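You operate a simulated robot arm through the tools that you are given. There is no shell and no other tool. Be economical: measure what you need, move in short steps, check, and stop when the job is done.

You run a simulated robot arm. Do the job below in one go: nothing can be reset, and whatever is moved stays where it is left.

JOB
Turn the damper's charge screw fully home, lock it and cover it again.
Fine: set the screw cover on the bench and free the lock lever first.

Only the result counts: the job must be done as asked and must still hold three seconds after the hand-in. Knocking over, shifting, dropping, spilling or breaking anything else fails it. A push-on lid holds only when it is set on centred and level and pressed home; a screw cap is set on level and turned clockwise until tight.

ROBOT AND FRAMES
A 7-joint arm with a two-finger parallel gripper, fixed in place. Base frame: the origin is at the foot of the arm, x ahead of it, y to its left, z up. Readings come in mm, rad, newtons and seconds.
Its first joint turns from -2.897 to 2.897 rad. Payload 1.57 kg.
The TCP is the grasp point between the finger pads, 30 mm short of the fingertips. In the tool frame z runs along the fingers and y along their closing line. Largest opening 110 mm; finger width 24, thickness 12; the body of the gripper, 48 by 112 mm, starts 78 mm behind the TCP.
Orientation is told as [roll, pitch, yaw] about the base's x, y, z axes, in that order, counted from this pose: with the fingers straight down and closing along the base's y, the tool's x points along the base's -x, its y along +y and its z along -z.

CONTROLS
- The arm moves only by the tool jog_arm. Its argument "moves" is a list of rows, each a list of 3 entries, a list of its own where there are three numbers: the turn, a rotation vector about the tool's x, y, z in rad, then the shift along the tool's x, y, z in mm, then the gripper command, from -1 (shut) to 1 (fully open), values between in proportion. In form: [[[ax, ay, az], [x, y, z], claw], ...]. A call has 1 to 8 rows; each row shifts and turns the commanded pose from where the row before left it, along the tool's axes as they then stand. Rows are played at 5 a second. More than 50 mm and 0.15 rad between two rows, or a gripper value outside its range, and nothing of the call is played. A pose out of reach is approached as far as the arm can. The call stops where the force on the tool passes 40 N (or 10 N more than at its start, if that is more) or the arm is blocked; 0.2 s more then pass. Each finger travels about 45 mm/s and halts on what it meets, pressing with about 28 N; the grip force reading is that of the motor and also rises with nothing between the fingers. The clock runs only during rows and for 0.2 s after the last one: add rows that do not move to give the fingers time. The reply holds the time, the measured pose of the TCP, the force on the tool along the base axes, the opening and the grip force, in the units named above and with some noise, and new pictures: "pictures" is both (left out), scene, wrist or none.
- Cameras (640 x 400 px; columns grow to the right, rows downward): "scene" is fixed at [51.3, 498.5, 1360.5]; the picture's right is [-0.67, -0.74, 0.00], its down [-0.63, 0.57, -0.53] and it looks along [0.40, -0.36, -0.85] (base axes); focal length 231 px, centre (320, 200). "wrist" rides on the gripper at [70, 16, -141] in the tool frame; the picture's right is [-0.23, 0.97, 0.00], its down [-0.86, -0.20, -0.48] and it looks along [-0.47, -0.11, 0.88] (tool axes); focal length 222 px, centre (320, 200). There is no depth. A picture from a camera that has moved, and an enlarged one, comes with that camera's place and axes in the base frame and with its lens.
- slide_trunk(by): slides the trunk up (or, below 0, down) by that many mm; the arm rides with it, the base frame stays. It gives what a move gives, with no picture.
- inspect(camera, box): a new picture of the part [left, top, right, bottom] of that camera's present view, enlarged. No time passes.
- finish_job(): hands the job in; it is judged then, once.

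Work in short steps. Places have to be worked out from the pictures, the camera data and where the tool is seen: move nearer, look again, correct. Check each grasp and each placing, and mend what went wrong. You have 120 turns and 170 pictures in all, those below and enlarged ones among them. Open the gripper and draw the arm clear of the work before you hand the job in, unless the task says otherwise; then end with one line.

The tools are called after "Request:" as a command line: name --argument value ..., lists and objects as JSON in quotes. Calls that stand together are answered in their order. jog_arm: Moves the arm, as the interface text tells. Its arguments: {"type":"object","properties":{"moves":{"type":"array"},"pictures":{"type":"string","enum":["both","scene","wrist","none"]}},"required":["moves"]} The other tools are called the same way: slide_trunk (by) slides the trunk up or down; inspect (camera, box) takes an enlarged picture of a part of a camera's view; finish_job () hands the job in.

At the start:

```text
time_s: 0.0
tool_pos: [363.7, 324.5, 1099.8]
ee_rot: [0.001, 0.001, 0.0]
ft_force: [0.2, -1.0, 0.3]
opening: 109.9
gripper_force: 0.0
trunk travel left (down, up): [-411.0, 179.0]
```

scene: 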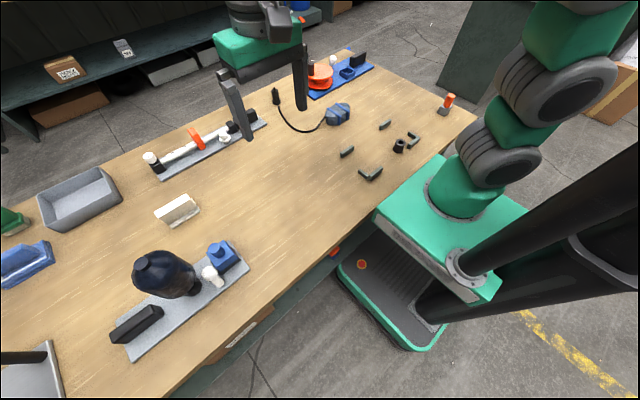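
wrist: 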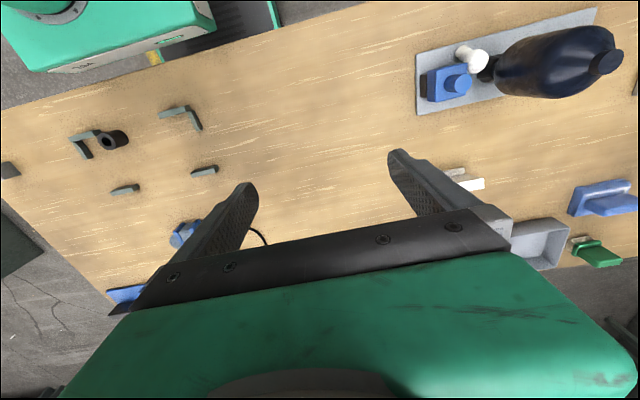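

I'll look closer at the candidate assemblies to find the damper, its screw cover and lock lever.

Request:
inspect --camera "scene" --box '[130, 80, 290, 180]'

Request:
inspect --camera "scene" --box '[100, 220, 260, 360]'

Request:
inspect --camera "scene" --box '[270, 40, 480, 190]'

```text
4.00 times, centred on (210, 130) of scene
camera zoom: at [51.3, 498.5, 1360.5], right [-0.67, -0.74, 0.0], down [-0.63, 0.57, -0.53], along [0.4, -0.36, -0.85], focal length 926 px, centre (760, 480)
```

zoom: 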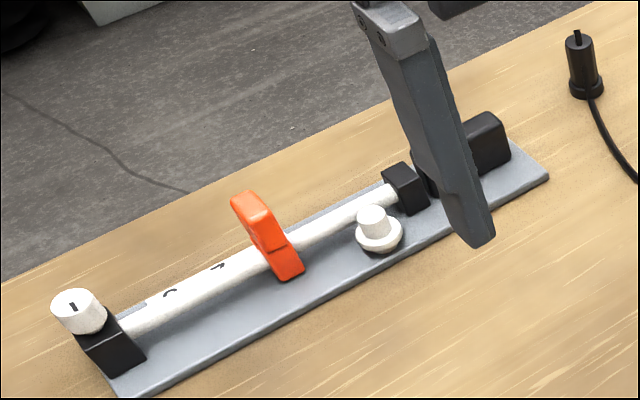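

```text
2.86 times, centred on (180, 290) of scene
camera zoom: at [51.3, 498.5, 1360.5], right [-0.67, -0.74, 0.0], down [-0.63, 0.57, -0.53], along [0.4, -0.36, -0.85], focal length 661 px, centre (720, -57)
```

zoom: 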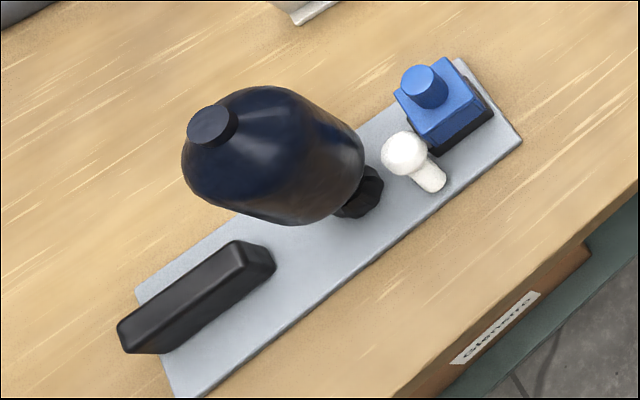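

```text
2.67 times, centred on (375, 115) of scene
camera zoom: at [51.3, 498.5, 1360.5], right [-0.67, -0.74, 0.0], down [-0.63, 0.57, -0.53], along [0.4, -0.36, -0.85], focal length 617 px, centre (173, 427)
```

zoom: 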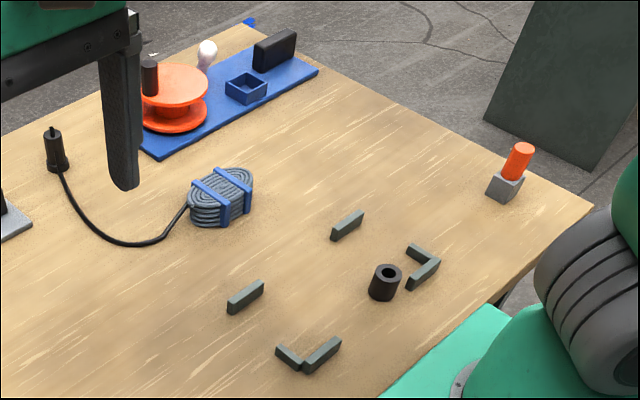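

The navy vessel with blue cover and white ball lever looks like the pulsation damper. I'll move the wrist camera above and behind it for a closer look, staying high.

Request:
jog_arm --moves '[[[0, 0, 0], [25, 41, 0], 1], [[0, 0, 0], [25, 41, 0], 1], [[0, 0, 0], [25, 41, 10], 1], [[0, 0, 0], [25, 41, 10], 1], [[0, 0, 0], [24, 41, 10], 1], [[0, 0, 0], [0, 20, 10], 1], [[0, 0, 0], [0, 0, 0], 1]]'

```text
time_s: 1.6
tool_pos: [240.2, 549.7, 1059.3]
ee_rot: [0.0, -0.001, 0.0]
ft_force: [0.7, 0.6, -0.4]
opening: 109.8
gripper_force: 0.1
trunk travel left (down, up): [-411.0, 179.0]
camera wrist: at [169.1, 566.5, 1201.7], right [0.23, 0.97, 0.0], down [0.86, -0.2, 0.48], along [0.47, -0.11, -0.88], focal length 222 px, centre (320, 200)
```

scene: 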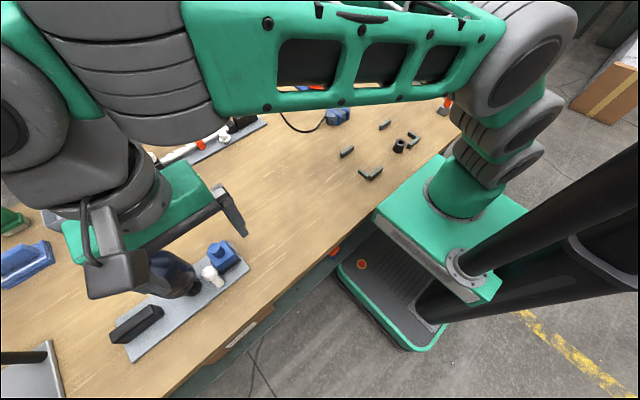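
wrist: 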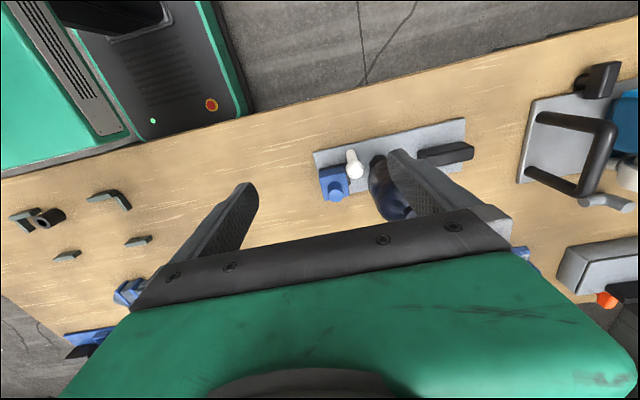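

Inspecting the wrist view to localise the device and see the other device at the right.

Request:
inspect --camera "wrist" --box '[290, 100, 490, 225]'

Request:
inspect --camera "wrist" --box '[500, 50, 640, 320]'

```text
3.20 times, centred on (390, 162) of wrist
camera zoom: at [169.1, 566.5, 1201.7], right [0.23, 0.97, 0.0], down [0.86, -0.2, 0.48], along [0.47, -0.11, -0.88], focal length 711 px, centre (96, 320)
```

zoom: 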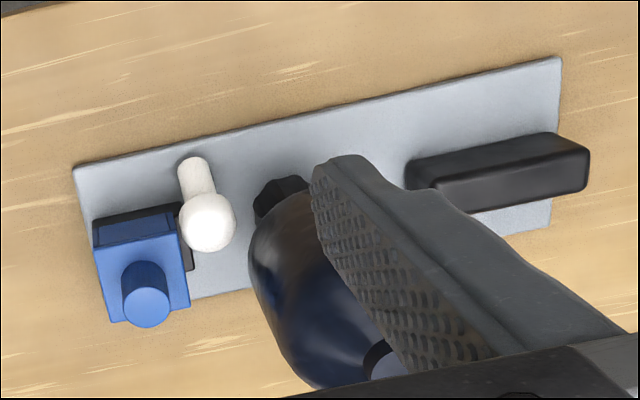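

```text
1.48 times, centred on (570, 185) of wrist
camera zoom: at [169.1, 566.5, 1201.7], right [0.23, 0.97, 0.0], down [0.86, -0.2, 0.48], along [0.47, -0.11, -0.88], focal length 329 px, centre (-50, 222)
```

zoom: 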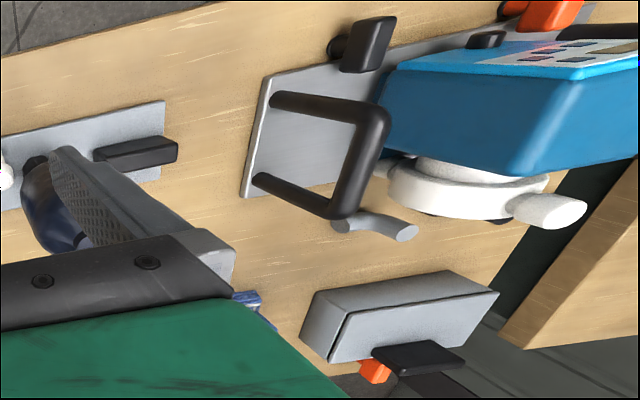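

I'll rotate the tool +90° yaw so the fingers close along x and the camera sits on the side away from the tall vessel (vessel top judged near z≈980).

Request:
jog_arm --moves '[[[0, 0, -0.1428], [0, 0, 0], 1], [[0, 0, -0.1428], [0, 0, 0], 1], [[0, 0, -0.1428], [0, 0, 0], 1], [[0, 0, -0.1428], [0, 0, 0], 1], [[0, 0, -0.1428], [0, 0, 0], 1], [[0, 0, -0.1428], [0, 0, 0], 1], [[0, 0, -0.1428], [0, 0, 0], 1], [[0, 0, -0.1428], [0, 0, 0], 1]]' --pictures "none"

Request:
jog_arm --moves '[[[0, 0, -0.1428], [0, 0, 0], 1], [[0, 0, -0.1428], [0, 0, 0], 1], [[0, 0, -0.1428], [0, 0, 0], 1], [[0, 0, 0], [40, -30, 0], 1], [[0, 0, 0], [40, -30, 0], 1], [[0, 0, 0], [0, -30, 20], 1], [[0, 0, 0], [0, -25, 20], 1]]'

```text
time_s: 3.4
tool_pos: [241.2, 548.7, 1059.3]
ee_rot: [0.001, -0.002, 1.146]
ft_force: [0.0, 0.6, -1.0]
opening: 110.1
gripper_force: 0.0
trunk travel left (down, up): [-411.0, 179.0]
```

```text
time_s: 5.0
tool_pos: [355.2, 471.0, 1019.0]
ee_rot: [0.0, 0.001, 1.571]
ft_force: [0.8, 0.5, 0.0]
opening: 109.9
gripper_force: 0.0
trunk travel left (down, up): [-411.0, 179.0]
camera wrist: at [338.0, 401.5, 1161.2], right [-0.97, 0.23, 0.0], down [0.2, 0.86, 0.48], along [0.11, 0.47, -0.88], focal length 222 px, centre (320, 200)
```

scene: 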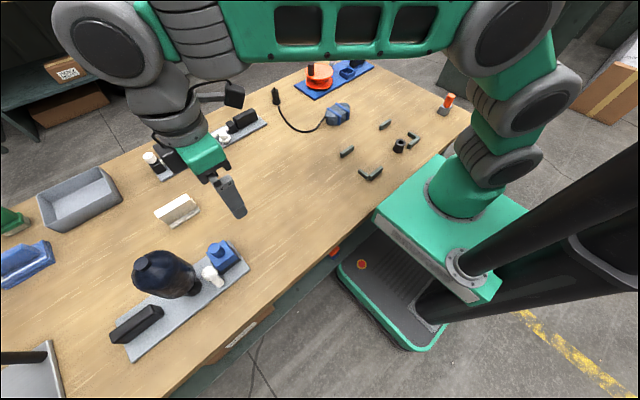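
wrist: 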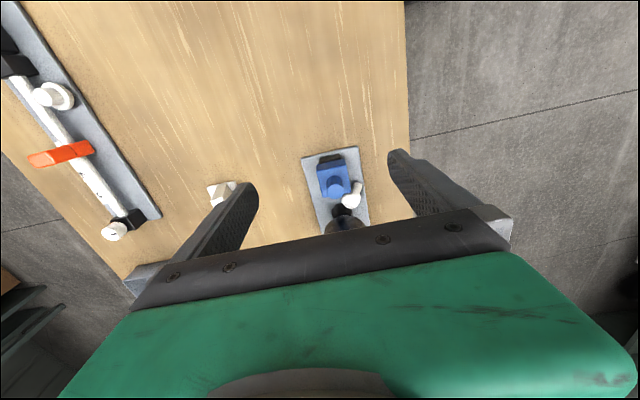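

Lower toward the device for a close look, staying short of it in y.

Request:
jog_arm --moves '[[[0, 0, 0], [0, 0, 40], 1], [[0, 0, 0], [0, 0, 40], 1], [[0, 0, 0], [-10, 0, 35], 1], [[0, 0, 0], [0, 0, 0], 1]]' --pictures "wrist"

Request:
inspect --camera "wrist" --box '[270, 130, 400, 230]'

Request:
inspect --camera "scene" --box '[170, 220, 260, 310]'

```text
time_s: 6.0
tool_pos: [354.0, 480.1, 905.5]
ee_rot: [0.003, -0.001, 1.572]
ft_force: [0.5, 0.6, -0.3]
opening: 110.2
gripper_force: 0.0
trunk travel left (down, up): [-411.0, 179.0]
camera wrist: at [337.1, 411.1, 1046.7], right [-0.97, 0.23, 0.0], down [0.2, 0.86, 0.48], along [0.11, 0.47, -0.88], focal length 222 px, centre (320, 200)
```

wrist: 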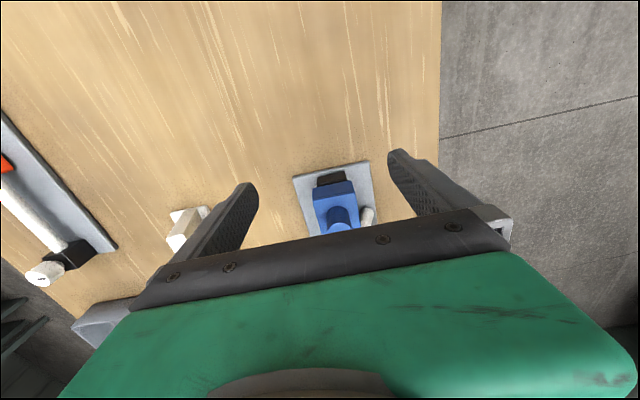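

```text
4.00 times, centred on (335, 180) of wrist
camera zoom: at [337.1, 411.1, 1046.7], right [-0.97, 0.23, 0.0], down [0.2, 0.86, 0.48], along [0.11, 0.47, -0.88], focal length 888 px, centre (260, 280)
```

zoom: 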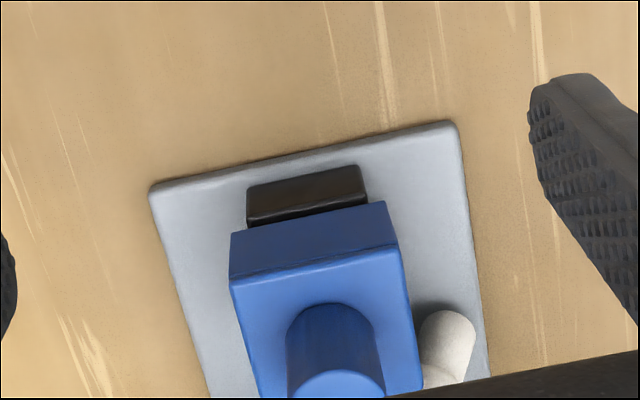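

```text
4.44 times, centred on (215, 265) of scene
camera zoom: at [51.3, 498.5, 1360.5], right [-0.67, -0.74, 0.0], down [-0.63, 0.57, -0.53], along [0.4, -0.36, -0.85], focal length 1029 px, centre (787, -89)
```

zoom: 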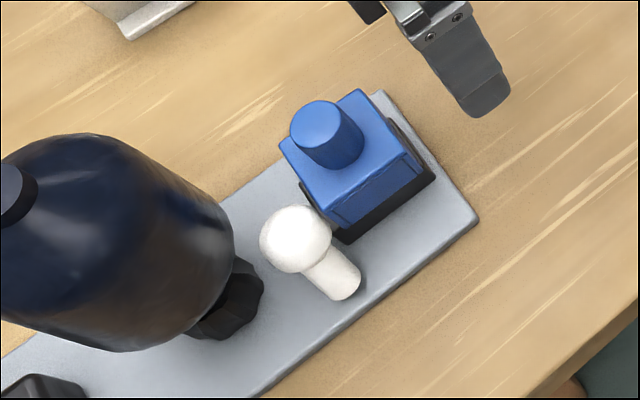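

Cover knob top triangulates to about (349, 547, 857). I'll back off in y so the hand does not hide the lever and vessel.

Request:
jog_arm --moves '[[[0, 0, 0], [40, 0, -20], 1], [[0, 0, 0], [30, 0, -20], 1], [[0, 0, 0], [0, 0, 0], 1]]' --pictures "none"

Request:
inspect --camera "wrist" --box '[270, 110, 400, 230]'

```text
time_s: 6.8
tool_pos: [354.0, 409.3, 944.6]
ee_rot: [0.0, 0.0, 1.571]
ft_force: [0.4, 0.1, -0.3]
opening: 110.1
gripper_force: 0.0
trunk travel left (down, up): [-411.0, 179.0]
```

```text
3.33 times, centred on (335, 170) of wrist
camera zoom: at [336.7, 340.1, 1087.2], right [-0.97, 0.23, 0.0], down [0.2, 0.86, 0.48], along [0.11, 0.47, -0.88], focal length 740 px, centre (270, 300)
```

zoom: 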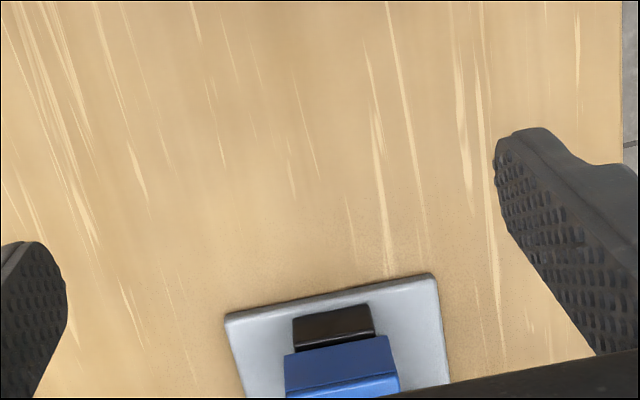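

Wrong direction; objects rise in the picture when I go forward. Moving over the cover at a safe height.

Request:
jog_arm --moves '[[[0, 0, 0], [-40, 0, -10], 1], [[0, 0, 0], [-45, 0, 0], 1], [[0, 0, 0], [-45, 0, 0], 1], [[0, 0, 0], [0, 0, 0], 1]]' --pictures "none"

Request:
inspect --camera "wrist" --box '[260, 100, 400, 220]'

```text
time_s: 7.8
tool_pos: [355.8, 541.0, 954.4]
ee_rot: [0.0, -0.001, 1.571]
ft_force: [0.2, 0.0, -0.8]
opening: 110.1
gripper_force: 0.0
trunk travel left (down, up): [-411.0, 179.0]
```

```text
3.33 times, centred on (330, 160) of wrist
camera zoom: at [337.1, 471.8, 1096.7], right [-0.97, 0.23, 0.0], down [0.2, 0.86, 0.48], along [0.11, 0.47, -0.88], focal length 740 px, centre (287, 333)
```

zoom: 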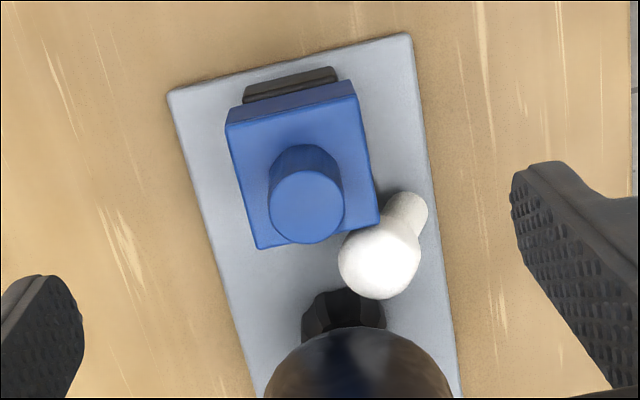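

Clear view: cover knob at ≈(350, 551), lever ball ≈(325, 590, 832) with stem leaning toward +x from its foot near (305, 585). I'll part-close the gripper and descend above the knob.

Request:
jog_arm --moves '[[[0, 0, 0], [-10, 6, 0], 0], [[0, 0, 0], [0, 0, 25], 0], [[0, 0, 0], [0, 0, 25], 0], [[0, 0, 0], [0, 0, 18], 0], [[0, 0, 0], [0, 0, 0], 0], [[0, 0, 0], [0, 0, 0], 0]]' --pictures "none"

Request:
inspect --camera "wrist" --box '[240, 100, 420, 240]'

Request:
inspect --camera "scene" --box '[170, 220, 260, 310]'

```text
time_s: 9.2
tool_pos: [348.1, 549.1, 887.0]
ee_rot: [0.0, 0.0, 1.571]
ft_force: [-0.1, 0.2, -0.9]
opening: 55.1
gripper_force: 0.0
trunk travel left (down, up): [-411.0, 179.0]
```

```text
2.86 times, centred on (330, 170) of wrist
camera zoom: at [331.4, 480.5, 1028.8], right [-0.97, 0.23, 0.0], down [0.2, 0.86, 0.48], along [0.11, 0.47, -0.88], focal length 635 px, centre (291, 286)
```

zoom: 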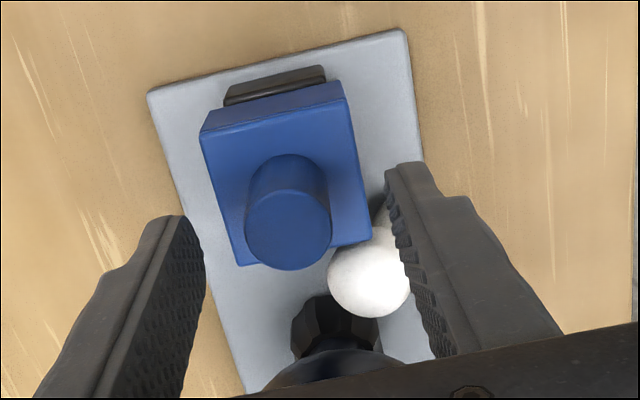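

```text
4.44 times, centred on (215, 265) of scene
camera zoom: at [51.3, 498.5, 1360.5], right [-0.67, -0.74, 0.0], down [-0.63, 0.57, -0.53], along [0.4, -0.36, -0.85], focal length 1029 px, centre (787, -89)
```

zoom: 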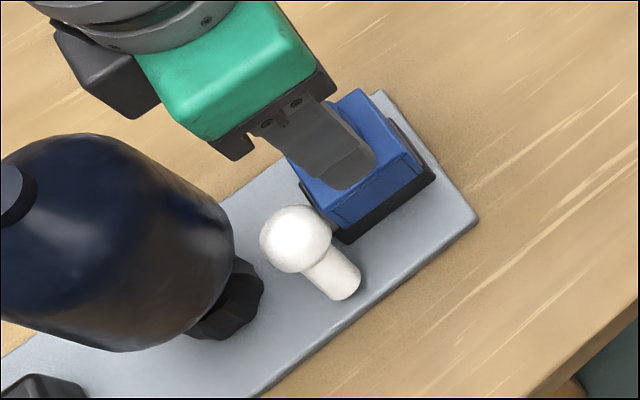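

Knob centre now reads (349.5, 552.5); I nudge, descend to just above the box top and close on the knob.

Request:
jog_arm --moves '[[[0, 0, 0], [-3, -1.5, 8], 0], [[0, 0, 0], [0, 0, 6], 0], [[0, 0, 0], [0, 0, 4], 0], [[0, 0, 0], [0, 0, 0], -1], [[0, 0, 0], [0, 0, 0], -1], [[0, 0, 0], [0, 0, 0], -1], [[0, 0, 0], [0, 0, 0], -1]]' --pictures "wrist"

```text
time_s: 10.8
tool_pos: [350.9, 552.4, 869.0]
ee_rot: [0.0, 0.002, 1.571]
ft_force: [-0.7, 0.0, 0.8]
opening: 24.4
gripper_force: 28.6
trunk travel left (down, up): [-411.0, 179.0]
camera wrist: at [333.3, 483.4, 1010.7], right [-0.97, 0.23, 0.0], down [0.2, 0.86, 0.48], along [0.11, 0.47, -0.88], focal length 222 px, centre (320, 200)
```

wrist: 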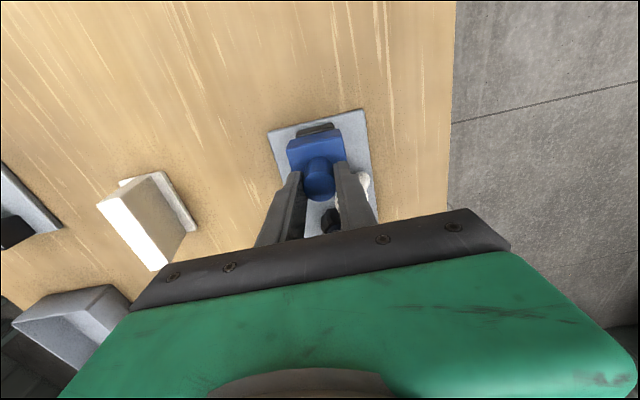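

Gripped at 24.4 mm. Lifting straight up in small steps.

Request:
jog_arm --moves '[[[0, 0, 0], [0, 0, -3], -1], [[0, 0, 0], [0, 0, -5], -1], [[0, 0, 0], [0, 0, -10], -1], [[0, 0, 0], [0, 0, -15], -1], [[0, 0, 0], [0, 0, -15], -1], [[0, 0, 0], [0, 0, 0], -1]]'

Request:
inspect --camera "scene" --box '[170, 220, 260, 310]'

```text
time_s: 12.2
tool_pos: [350.1, 552.0, 917.0]
ee_rot: [-0.001, -0.002, 1.57]
ft_force: [0.1, -0.5, -0.1]
opening: 24.3
gripper_force: 28.0
trunk travel left (down, up): [-411.0, 179.0]
camera wrist: at [333.3, 483.7, 1059.3], right [-0.97, 0.23, 0.0], down [0.2, 0.85, 0.48], along [0.11, 0.47, -0.88], focal length 222 px, centre (320, 200)
```

scene: 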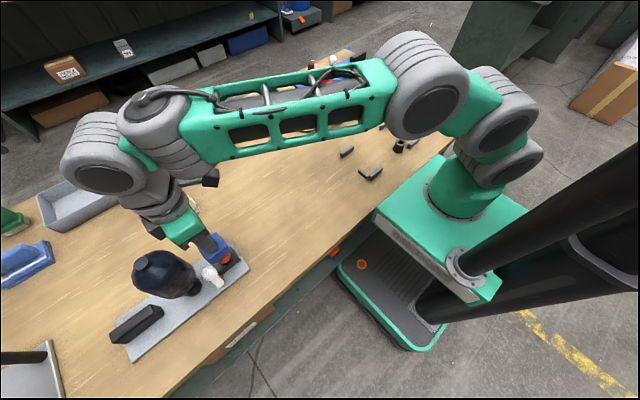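
wrist: 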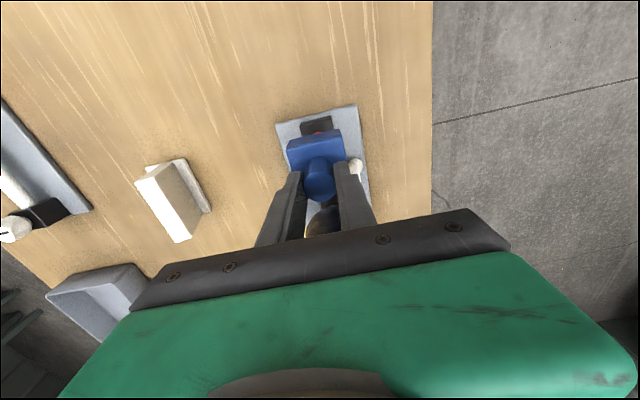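

```text
4.44 times, centred on (215, 265) of scene
camera zoom: at [51.3, 498.5, 1360.5], right [-0.67, -0.74, 0.0], down [-0.63, 0.57, -0.53], along [0.4, -0.36, -0.85], focal length 1029 px, centre (787, -89)
```

zoom: 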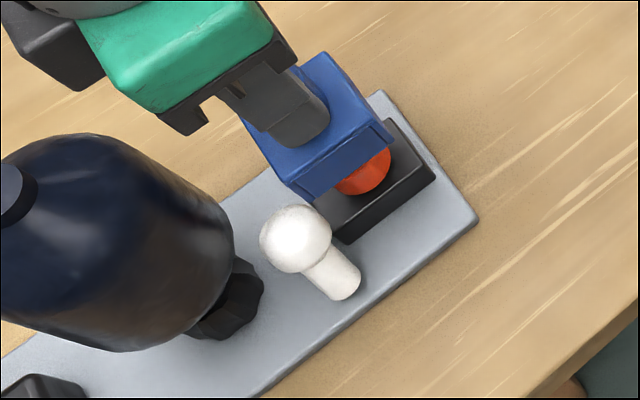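

Cover is off, revealing an orange screw. Carrying it to clear bench at about (350, 425).

Request:
jog_arm --moves '[[[0, 0, 0], [30, 0, -10], -1], [[0, 0, 0], [35, 0, 0], -1], [[0, 0, 0], [35, 0, 0], -1], [[0, 0, 0], [27, 0, 10], -1], [[0, 0, 0], [0, 0, 25], -1], [[0, 0, 0], [0, 0, 20], -1], [[0, 0, 0], [0, 0, 10], -1], [[0, 0, 0], [0, 0, 0], -1]]'

Request:
inspect --camera "scene" --box '[190, 180, 290, 280]'

```text
time_s: 14.0
tool_pos: [349.6, 424.5, 862.2]
ee_rot: [-0.001, 0.001, 1.57]
ft_force: [0.6, 0.8, 0.3]
opening: 24.1
gripper_force: 28.0
trunk travel left (down, up): [-411.0, 179.0]
camera wrist: at [333.1, 356.3, 1003.9], right [-0.97, 0.23, 0.0], down [0.2, 0.86, 0.48], along [0.11, 0.47, -0.88], focal length 222 px, centre (320, 200)
```

scene: 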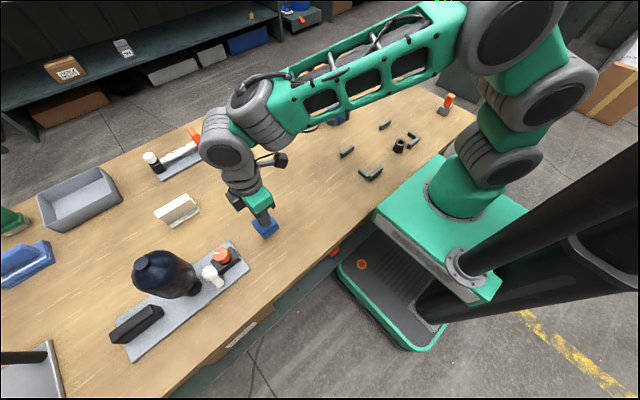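
wrist: 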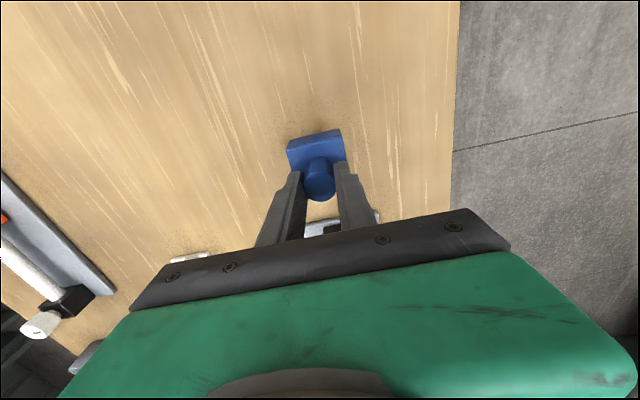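

```text
4.00 times, centred on (240, 230) of scene
camera zoom: at [51.3, 498.5, 1360.5], right [-0.67, -0.74, 0.0], down [-0.63, 0.57, -0.53], along [0.4, -0.36, -0.85], focal length 926 px, centre (640, 80)
```

zoom: 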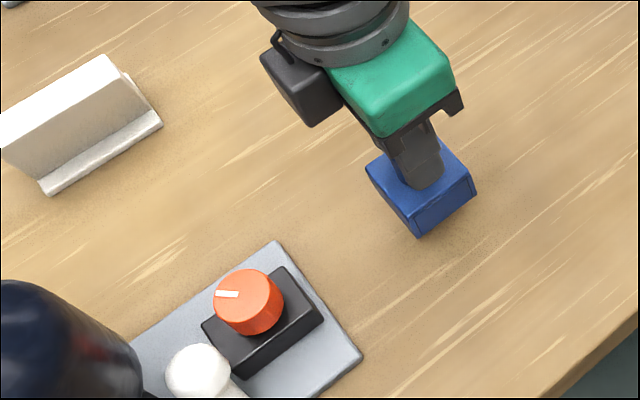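

Still above the bench; lowering gently until contact.

Request:
jog_arm --moves '[[[0, 0, 0], [0, 0, 4], -1], [[0, 0, 0], [0, 0, 4], -1], [[0, 0, 0], [0, 0, 0], -1]]' --pictures "none"

Request:
inspect --camera "scene" --box '[240, 200, 290, 250]'

```text
time_s: 14.8
tool_pos: [349.9, 425.5, 854.3]
ee_rot: [0.0, 0.001, 1.571]
ft_force: [-0.5, -0.7, -0.7]
opening: 24.2
gripper_force: 27.7
trunk travel left (down, up): [-411.0, 179.0]
```

```text
8.00 times, centred on (265, 225) of scene
camera zoom: at [51.3, 498.5, 1360.5], right [-0.67, -0.74, 0.0], down [-0.63, 0.57, -0.53], along [0.4, -0.36, -0.85], focal length 1851 px, centre (760, 0)
```

zoom: 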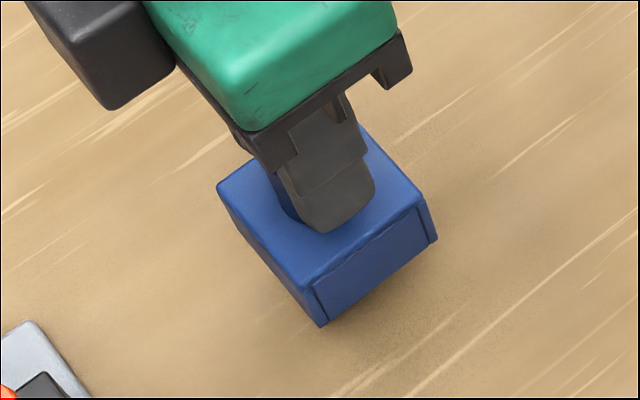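

Request:
jog_arm --moves '[[[0, 0, 0], [0, 0, 2], -1], [[0, 0, 0], [0, 0, 2], -1], [[0, 0, 0], [0, 0, 2], -1], [[0, 0, 0], [0, 0, 0], -1]]' --pictures "none"

```text
time_s: 15.8
tool_pos: [350.0, 427.0, 847.5]
ee_rot: [0.0, 0.0, 1.571]
ft_force: [-0.1, 0.0, -0.3]
opening: 24.0
gripper_force: 28.6
trunk travel left (down, up): [-411.0, 179.0]
```

Still no contact force; continuing slowly.

Request:
jog_arm --moves '[[[0, 0, 0], [0, 0, 2], -1], [[0, 0, 0], [0, 0, 2], -1], [[0, 0, 0], [0, 0, 0], -1]]' --pictures "none"

Request:
inspect --camera "scene" --box '[240, 200, 290, 250]'

```text
time_s: 16.6
tool_pos: [349.3, 425.1, 843.5]
ee_rot: [-0.001, -0.001, 1.571]
ft_force: [-0.7, 0.0, 0.5]
opening: 23.9
gripper_force: 27.9
trunk travel left (down, up): [-411.0, 179.0]
```

```text
8.00 times, centred on (265, 225) of scene
camera zoom: at [51.3, 498.5, 1360.5], right [-0.67, -0.74, 0.0], down [-0.63, 0.57, -0.53], along [0.4, -0.36, -0.85], focal length 1851 px, centre (760, 0)
```

zoom: 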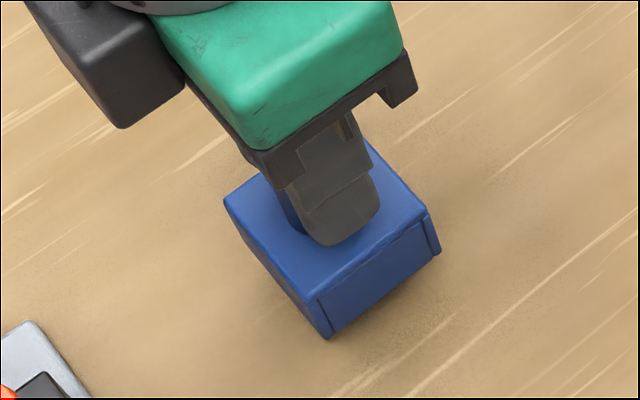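

Request:
jog_arm --moves '[[[0, 0, 0], [0, 0, 2], -1], [[0, 0, 0], [0, 0, 2], -1], [[0, 0, 0], [0, 0, 0], -1]]' --pictures "none"

Request:
jog_arm --moves '[[[0, 0, 0], [0, 0, 1.5], -1], [[0, 0, 0], [0, 0, 1.5], -1], [[0, 0, 0], [0, 0, 0], -1]]' --pictures "none"

```text
time_s: 17.4
tool_pos: [350.0, 425.5, 839.9]
ee_rot: [-0.001, -0.002, 1.571]
ft_force: [0.2, 0.3, -0.5]
opening: 24.4
gripper_force: 27.9
trunk travel left (down, up): [-411.0, 179.0]
```

```text
time_s: 18.2
tool_pos: [350.2, 425.6, 837.6]
ee_rot: [0.0, -0.002, 1.571]
ft_force: [-0.5, -1.0, -0.1]
opening: 24.0
gripper_force: 28.7
trunk travel left (down, up): [-411.0, 179.0]
```

Request:
jog_arm --moves '[[[0, 0, 0], [0, 0, 1.5], -1], [[0, 0, 0], [0, 0, 1.5], -1], [[0, 0, 0], [0, 0, 0], -1]]' --pictures "none"

Request:
inspect --camera "scene" --box '[240, 200, 290, 250]'

```text
time_s: 19.0
tool_pos: [349.9, 425.0, 834.2]
ee_rot: [-0.001, 0.0, 1.571]
ft_force: [-0.8, 0.1, -0.9]
opening: 24.0
gripper_force: 27.6
trunk travel left (down, up): [-411.0, 179.0]
```

```text
8.00 times, centred on (265, 225) of scene
camera zoom: at [51.3, 498.5, 1360.5], right [-0.67, -0.74, 0.0], down [-0.63, 0.57, -0.53], along [0.4, -0.36, -0.85], focal length 1851 px, centre (760, 0)
```

zoom: 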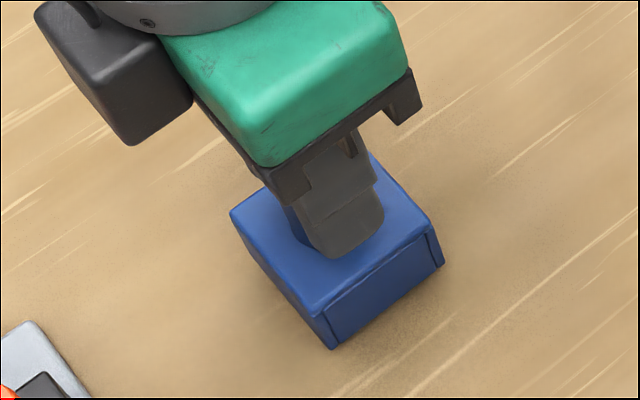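

Request:
jog_arm --moves '[[[0, 0, 0], [0, 0, 1.5], -1], [[0, 0, 0], [0, 0, 1.5], -1], [[0, 0, 0], [0, 0, 0], -1]]' --pictures "none"

Request:
jog_arm --moves '[[[0, 0, 0], [0, 0, 1.5], -1], [[0, 0, 0], [0, 0, 1.5], -1], [[0, 0, 0], [0, 0, 0], -1]]' --pictures "none"

```text
time_s: 19.8
tool_pos: [350.5, 425.1, 831.8]
ee_rot: [0.0, 0.001, 1.57]
ft_force: [0.0, -0.2, -0.2]
opening: 24.2
gripper_force: 28.2
trunk travel left (down, up): [-411.0, 179.0]
```

```text
time_s: 20.6
tool_pos: [350.1, 424.0, 828.8]
ee_rot: [-0.003, -0.003, 1.57]
ft_force: [0.1, -0.9, 7.0]
opening: 24.1
gripper_force: 28.0
trunk travel left (down, up): [-411.0, 179.0]
```

Contact (7 N up) at TCP z≈829. Checking whether it rests on the bench before release.

Request:
inspect --camera "scene" --box '[240, 200, 290, 250]'

Request:
inspect --camera "wrist" --box '[250, 100, 390, 220]'

```text
8.00 times, centred on (265, 225) of scene
camera zoom: at [51.3, 498.5, 1360.5], right [-0.67, -0.74, 0.0], down [-0.63, 0.57, -0.53], along [0.4, -0.36, -0.85], focal length 1851 px, centre (760, 0)
```

zoom: 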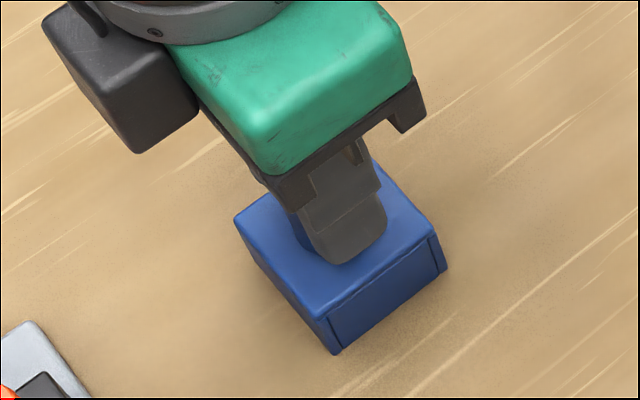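

```text
3.33 times, centred on (320, 160) of wrist
camera zoom: at [333.0, 356.1, 971.2], right [-0.97, 0.23, 0.0], down [0.2, 0.85, 0.48], along [0.11, 0.47, -0.88], focal length 740 px, centre (320, 333)
```

zoom: 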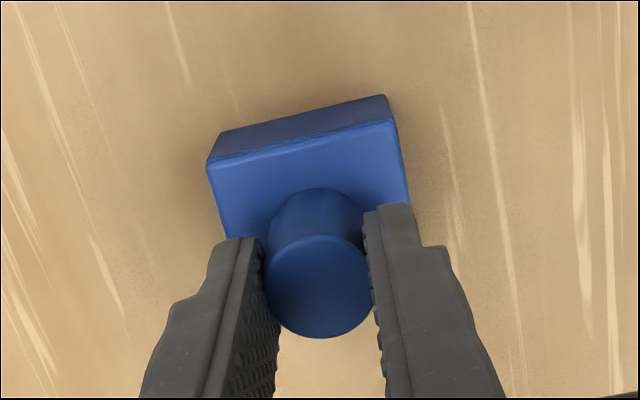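

It sits on the bench. Releasing and lifting; remember: grip at TCP (350, 424.5, 829).

Request:
jog_arm --moves '[[[0, 0, 0], [0, 0, -0.5], -0.2], [[0, 0, 0], [0, 0, 0], -0.1], [[0, 0, 0], [0, 0, 0], 0], [[0, 0, 0], [0, 0, -20], 0], [[0, 0, 0], [0, 0, -40], 0], [[0, 0, 0], [0, 0, -40], 0], [[0, 0, 0], [0, 0, 0], 0]]'

Request:
inspect --camera "scene" --box '[180, 200, 290, 310]'

```text
time_s: 22.2
tool_pos: [350.2, 425.5, 929.9]
ee_rot: [0.0, -0.001, 1.571]
ft_force: [0.8, -0.2, 0.2]
opening: 54.7
gripper_force: 0.0
trunk travel left (down, up): [-411.0, 179.0]
camera wrist: at [333.1, 356.3, 1071.4], right [-0.97, 0.23, 0.0], down [0.2, 0.85, 0.48], along [0.11, 0.47, -0.88], focal length 222 px, centre (320, 200)
```

scene: 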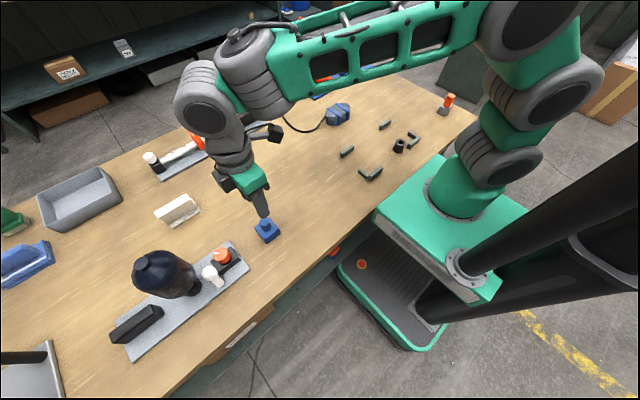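
wrist: 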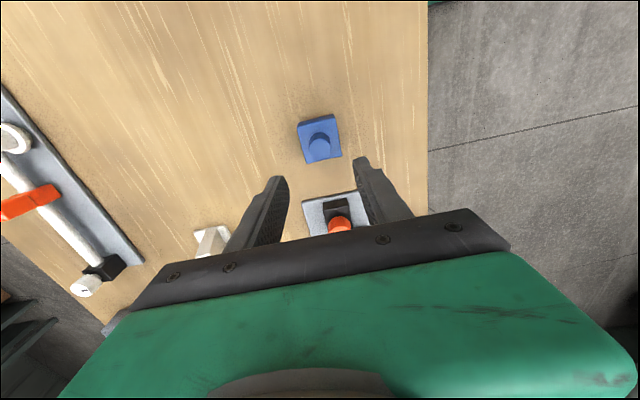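

```text
3.64 times, centred on (235, 255) of scene
camera zoom: at [51.3, 498.5, 1360.5], right [-0.67, -0.74, 0.0], down [-0.63, 0.57, -0.53], along [0.4, -0.36, -0.85], focal length 842 px, centre (629, 0)
```

zoom: 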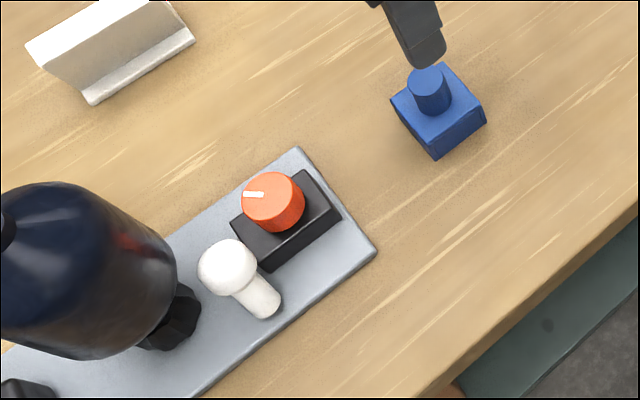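

Cover sits well on the bench. Now back above the device to look at lever and screw.

Request:
jog_arm --moves '[[[0, 0, 0], [-40, 0, -10], 0], [[0, 0, 0], [-40, 0, -10], 0], [[0, 0, 0], [-40, 0, 0], 0], [[0, 0, 0], [0, 0, 0], 1], [[0, 0, 0], [0, 0, 0], 1]]' --pictures "none"

Request:
inspect --camera "wrist" --box '[260, 100, 400, 220]'

Request:
inspect --camera "scene" --box '[190, 230, 250, 300]'

```text
time_s: 23.4
tool_pos: [349.7, 543.9, 949.1]
ee_rot: [0.001, 0.0, 1.57]
ft_force: [0.3, -1.2, -0.2]
opening: 107.4
gripper_force: 0.0
trunk travel left (down, up): [-411.0, 179.0]
```

```text
3.33 times, centred on (330, 160) of wrist
camera zoom: at [333.0, 475.7, 1090.3], right [-0.97, 0.23, 0.0], down [0.2, 0.85, 0.48], along [0.11, 0.47, -0.88], focal length 740 px, centre (287, 333)
```

zoom: 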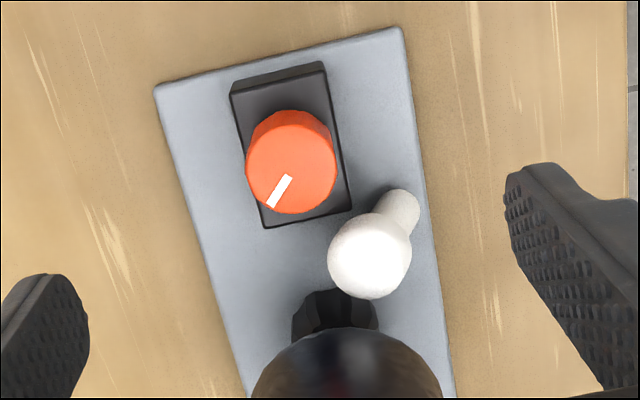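

```text
5.71 times, centred on (220, 265) of scene
camera zoom: at [51.3, 498.5, 1360.5], right [-0.67, -0.74, 0.0], down [-0.63, 0.57, -0.53], along [0.4, -0.36, -0.85], focal length 1322 px, centre (891, -171)
```

zoom: 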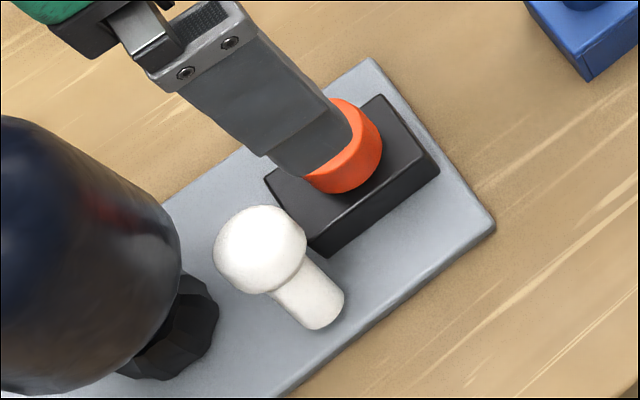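

Triangulating anew: plate top ≈ z 772, lever foot ≈(307, 594, 775), ball ≈(327, 591, 822), screw ≈(348, 551). I'll tilt the hand away from the vessel and straddle the ball with the fingers half open, stopping first at a pre-position.

Request:
jog_arm --moves '[[[0, -0.1, 0], [0, 0, 0], 0], [[0, -0.1, 0], [0, 0, 0], 0], [[0, -0.1, 0], [0, 0, 0], 0], [[0, 0, 0], [-2.6, 12, 10], 0], [[0, 0, 0], [-2.6, 11.7, 19], 0], [[0, 0, 0], [0, 0, 0], 0]]' --pictures "none"

Request:
inspect --camera "wrist" --box '[250, 80, 410, 220]'

Request:
inspect --camera "scene" --box '[170, 220, 260, 310]'

```text
time_s: 24.8
tool_pos: [326.9, 559.0, 922.4]
ee_rot: [-0.001, -0.3, 1.572]
ft_force: [-0.4, -0.2, -0.2]
opening: 55.0
gripper_force: 0.0
trunk travel left (down, up): [-411.0, 179.0]
```

```text
2.86 times, centred on (330, 150) of wrist
camera zoom: at [309.4, 451.3, 1037.3], right [-0.97, 0.22, 0.07], down [0.2, 0.68, 0.71], along [0.11, 0.7, -0.7], focal length 635 px, centre (291, 343)
```

zoom: 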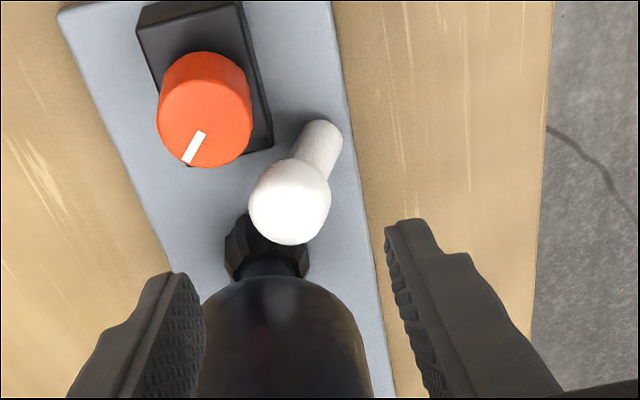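

```text
4.44 times, centred on (215, 265) of scene
camera zoom: at [51.3, 498.5, 1360.5], right [-0.67, -0.74, 0.0], down [-0.63, 0.57, -0.53], along [0.4, -0.36, -0.85], focal length 1029 px, centre (787, -89)
```

zoom: 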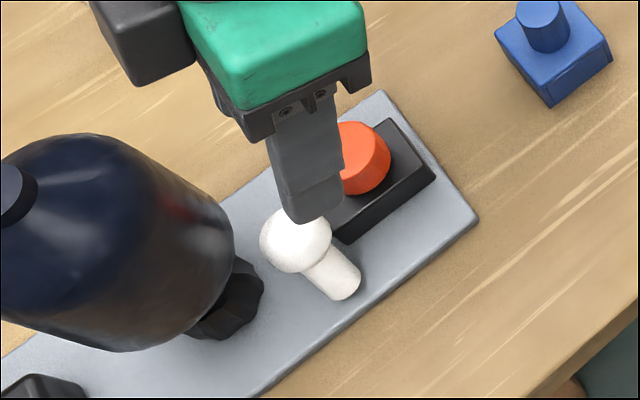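

Ball confirmed at ≈(326.5, 591, 820). Advancing along the tool axis in steps so the fingers straddle it.

Request:
jog_arm --moves '[[[0, 0, 0], [0, 0, 25], 0], [[0, 0, 0], [0, 0, 25], 0], [[0, 0, 0], [0, 0, 20], 0], [[0, 0, 0], [0, 0, 0], 0]]' --pictures "none"

Request:
inspect --camera "wrist" --box '[250, 80, 410, 220]'

Request:
inspect --camera "scene" --box '[170, 220, 260, 310]'

```text
time_s: 25.8
tool_pos: [326.4, 579.9, 856.0]
ee_rot: [-0.001, -0.3, 1.569]
ft_force: [0.7, 1.0, 0.2]
opening: 55.0
gripper_force: 0.0
trunk travel left (down, up): [-411.0, 179.0]
```

```text
2.86 times, centred on (330, 150) of wrist
camera zoom: at [308.9, 472.2, 970.4], right [-0.97, 0.22, 0.07], down [0.2, 0.68, 0.71], along [0.11, 0.7, -0.7], focal length 635 px, centre (291, 343)
```

zoom: 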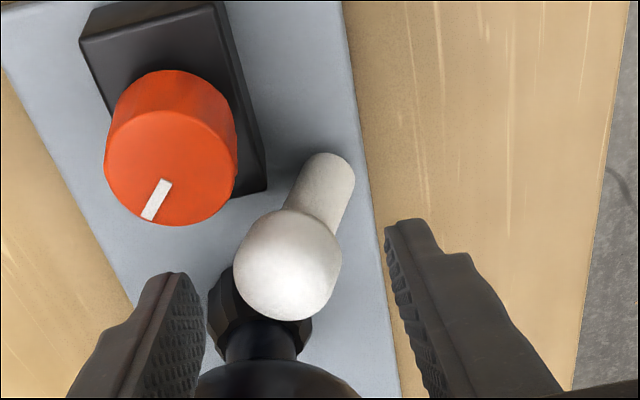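

```text
4.44 times, centred on (215, 265) of scene
camera zoom: at [51.3, 498.5, 1360.5], right [-0.67, -0.74, 0.0], down [-0.63, 0.57, -0.53], along [0.4, -0.36, -0.85], focal length 1029 px, centre (787, -89)
```

zoom: 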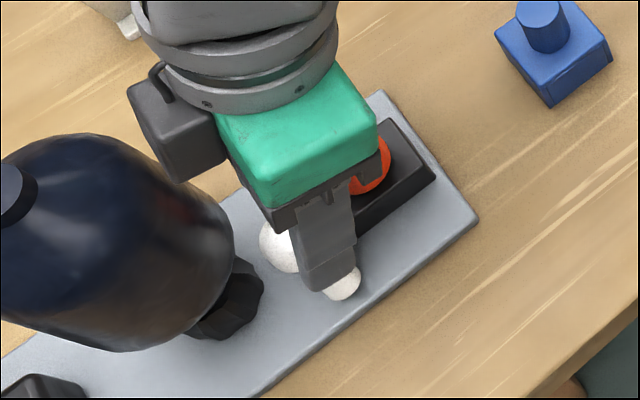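

Aligned. Advance 14 mm, then push the ball toward −x (tool +y) in small steps, watching force.

Request:
jog_arm --moves '[[[0, 0, 0], [0, 0, 14], 0], [[0, 0, 0], [0, 5, 0], 0], [[0, 0, 0], [0, 4, 0], 0], [[0, 0, 0], [0, 4, 0], 0], [[0, 0, 0], [0, 4, 0], 0], [[0, 0, 0], [0, 0, 0], 0]]' --pictures "none"

Request:
inspect --camera "wrist" --box '[250, 80, 410, 220]'

```text
time_s: 27.2
tool_pos: [309.3, 584.0, 841.7]
ee_rot: [0.0, -0.298, 1.571]
ft_force: [1.0, -0.5, 0.3]
opening: 56.2
gripper_force: 0.7
trunk travel left (down, up): [-411.0, 179.0]
```

```text
2.86 times, centred on (330, 150) of wrist
camera zoom: at [292.2, 475.8, 957.0], right [-0.97, 0.22, 0.07], down [0.2, 0.68, 0.71], along [0.11, 0.7, -0.7], focal length 635 px, centre (291, 343)
```

zoom: 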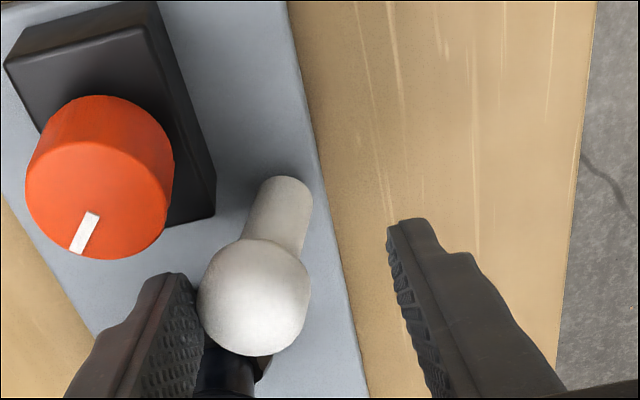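

The finger has reached the ball and it yields with about 1 N. Continuing the push.

Request:
jog_arm --moves '[[[0, 0, 0], [0, 5, 0], 0], [[0, 0, 0], [0, 5, 0], 0], [[0, 0, 0], [0, 5, 0], 0], [[0, 0, 0], [0, 5, 0], 0], [[0, 0, 0], [0, 0, 0], 0]]' --pictures "none"

Request:
inspect --camera "wrist" --box '[250, 80, 410, 220]'

Request:
inspect --camera "scene" --box '[170, 220, 260, 310]'

```text
time_s: 28.4
tool_pos: [288.7, 584.2, 842.8]
ee_rot: [0.001, -0.3, 1.571]
ft_force: [0.7, -0.4, -0.5]
opening: 55.1
gripper_force: 0.0
trunk travel left (down, up): [-411.0, 179.0]
```

```text
2.86 times, centred on (330, 150) of wrist
camera zoom: at [272.3, 476.1, 957.3], right [-0.97, 0.22, 0.07], down [0.2, 0.68, 0.71], along [0.11, 0.7, -0.7], focal length 635 px, centre (291, 343)
```

zoom: 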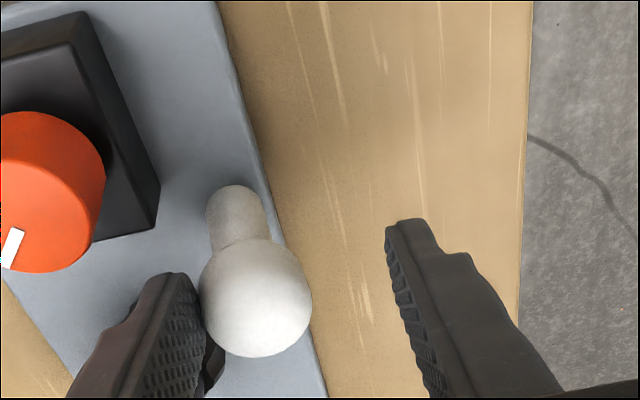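

```text
4.44 times, centred on (215, 265) of scene
camera zoom: at [51.3, 498.5, 1360.5], right [-0.67, -0.74, 0.0], down [-0.63, 0.57, -0.53], along [0.4, -0.36, -0.85], focal length 1029 px, centre (787, -89)
```

zoom: 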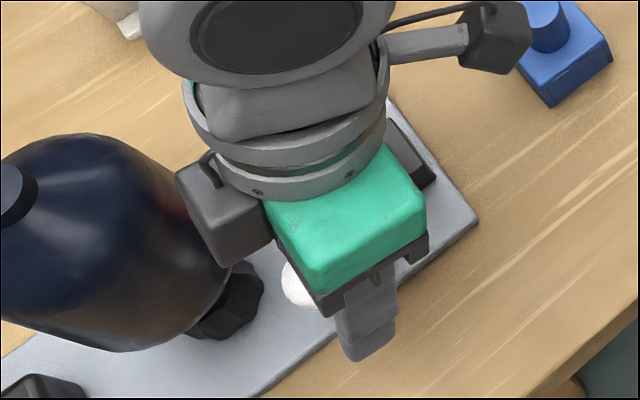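

The ball follows; lever is now about upright. Continue until it stops.

Request:
jog_arm --moves '[[[0, 0, 0], [0, 4, 0], 0], [[0, 0, 0], [0, 4, 0], 0], [[0, 0, 0], [0, 4, 0], 0], [[0, 0, 0], [0, 4, 0], 0], [[0, 0, 0], [0, 4, 0], 0], [[0, 0, 0], [0, 0, 0], 0]]' --pictures "none"

Request:
inspect --camera "wrist" --box '[230, 80, 410, 220]'

```text
time_s: 29.8
tool_pos: [270.1, 583.9, 843.0]
ee_rot: [0.0, -0.303, 1.57]
ft_force: [4.3, 0.9, 1.6]
opening: 58.8
gripper_force: 2.1
trunk travel left (down, up): [-411.0, 179.0]
```

```text
2.86 times, centred on (320, 150) of wrist
camera zoom: at [253.4, 476.0, 957.4], right [-0.97, 0.22, 0.07], down [0.2, 0.67, 0.71], along [0.11, 0.71, -0.7], focal length 635 px, centre (320, 343)
```

zoom: 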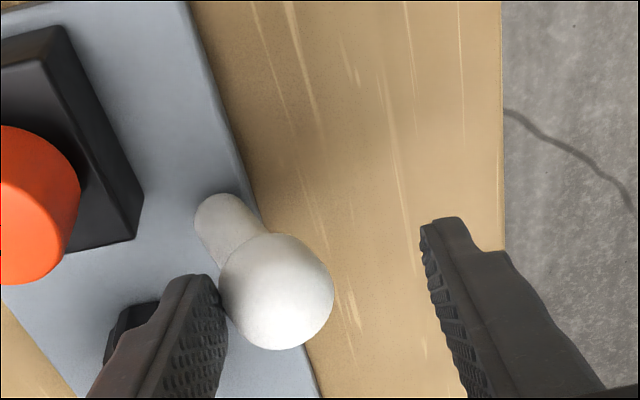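

Resistance appeared (4 N, the finger being pushed open): likely the end stop. One small further press to confirm.

Request:
jog_arm --moves '[[[0, 0, 0], [0, 3, 0], 0], [[0, 0, 0], [0, 3, 0], 0], [[0, 0, 0], [0, 0, 0], 0]]' --pictures "none"

Request:
inspect --camera "wrist" --box '[230, 80, 410, 220]'

```text
time_s: 30.6
tool_pos: [262.5, 583.5, 840.8]
ee_rot: [-0.001, -0.298, 1.572]
ft_force: [1.7, 1.3, -0.4]
opening: 57.0
gripper_force: 0.9
trunk travel left (down, up): [-411.0, 179.0]
```

```text
2.86 times, centred on (320, 150) of wrist
camera zoom: at [246.0, 476.1, 956.5], right [-0.97, 0.22, 0.07], down [0.2, 0.68, 0.71], along [0.11, 0.7, -0.7], focal length 635 px, centre (320, 343)
```

zoom: 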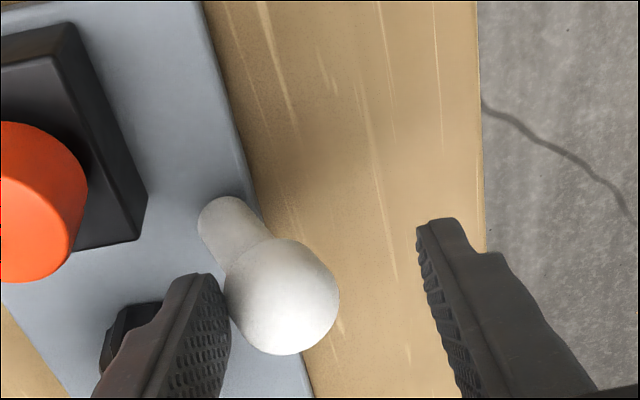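

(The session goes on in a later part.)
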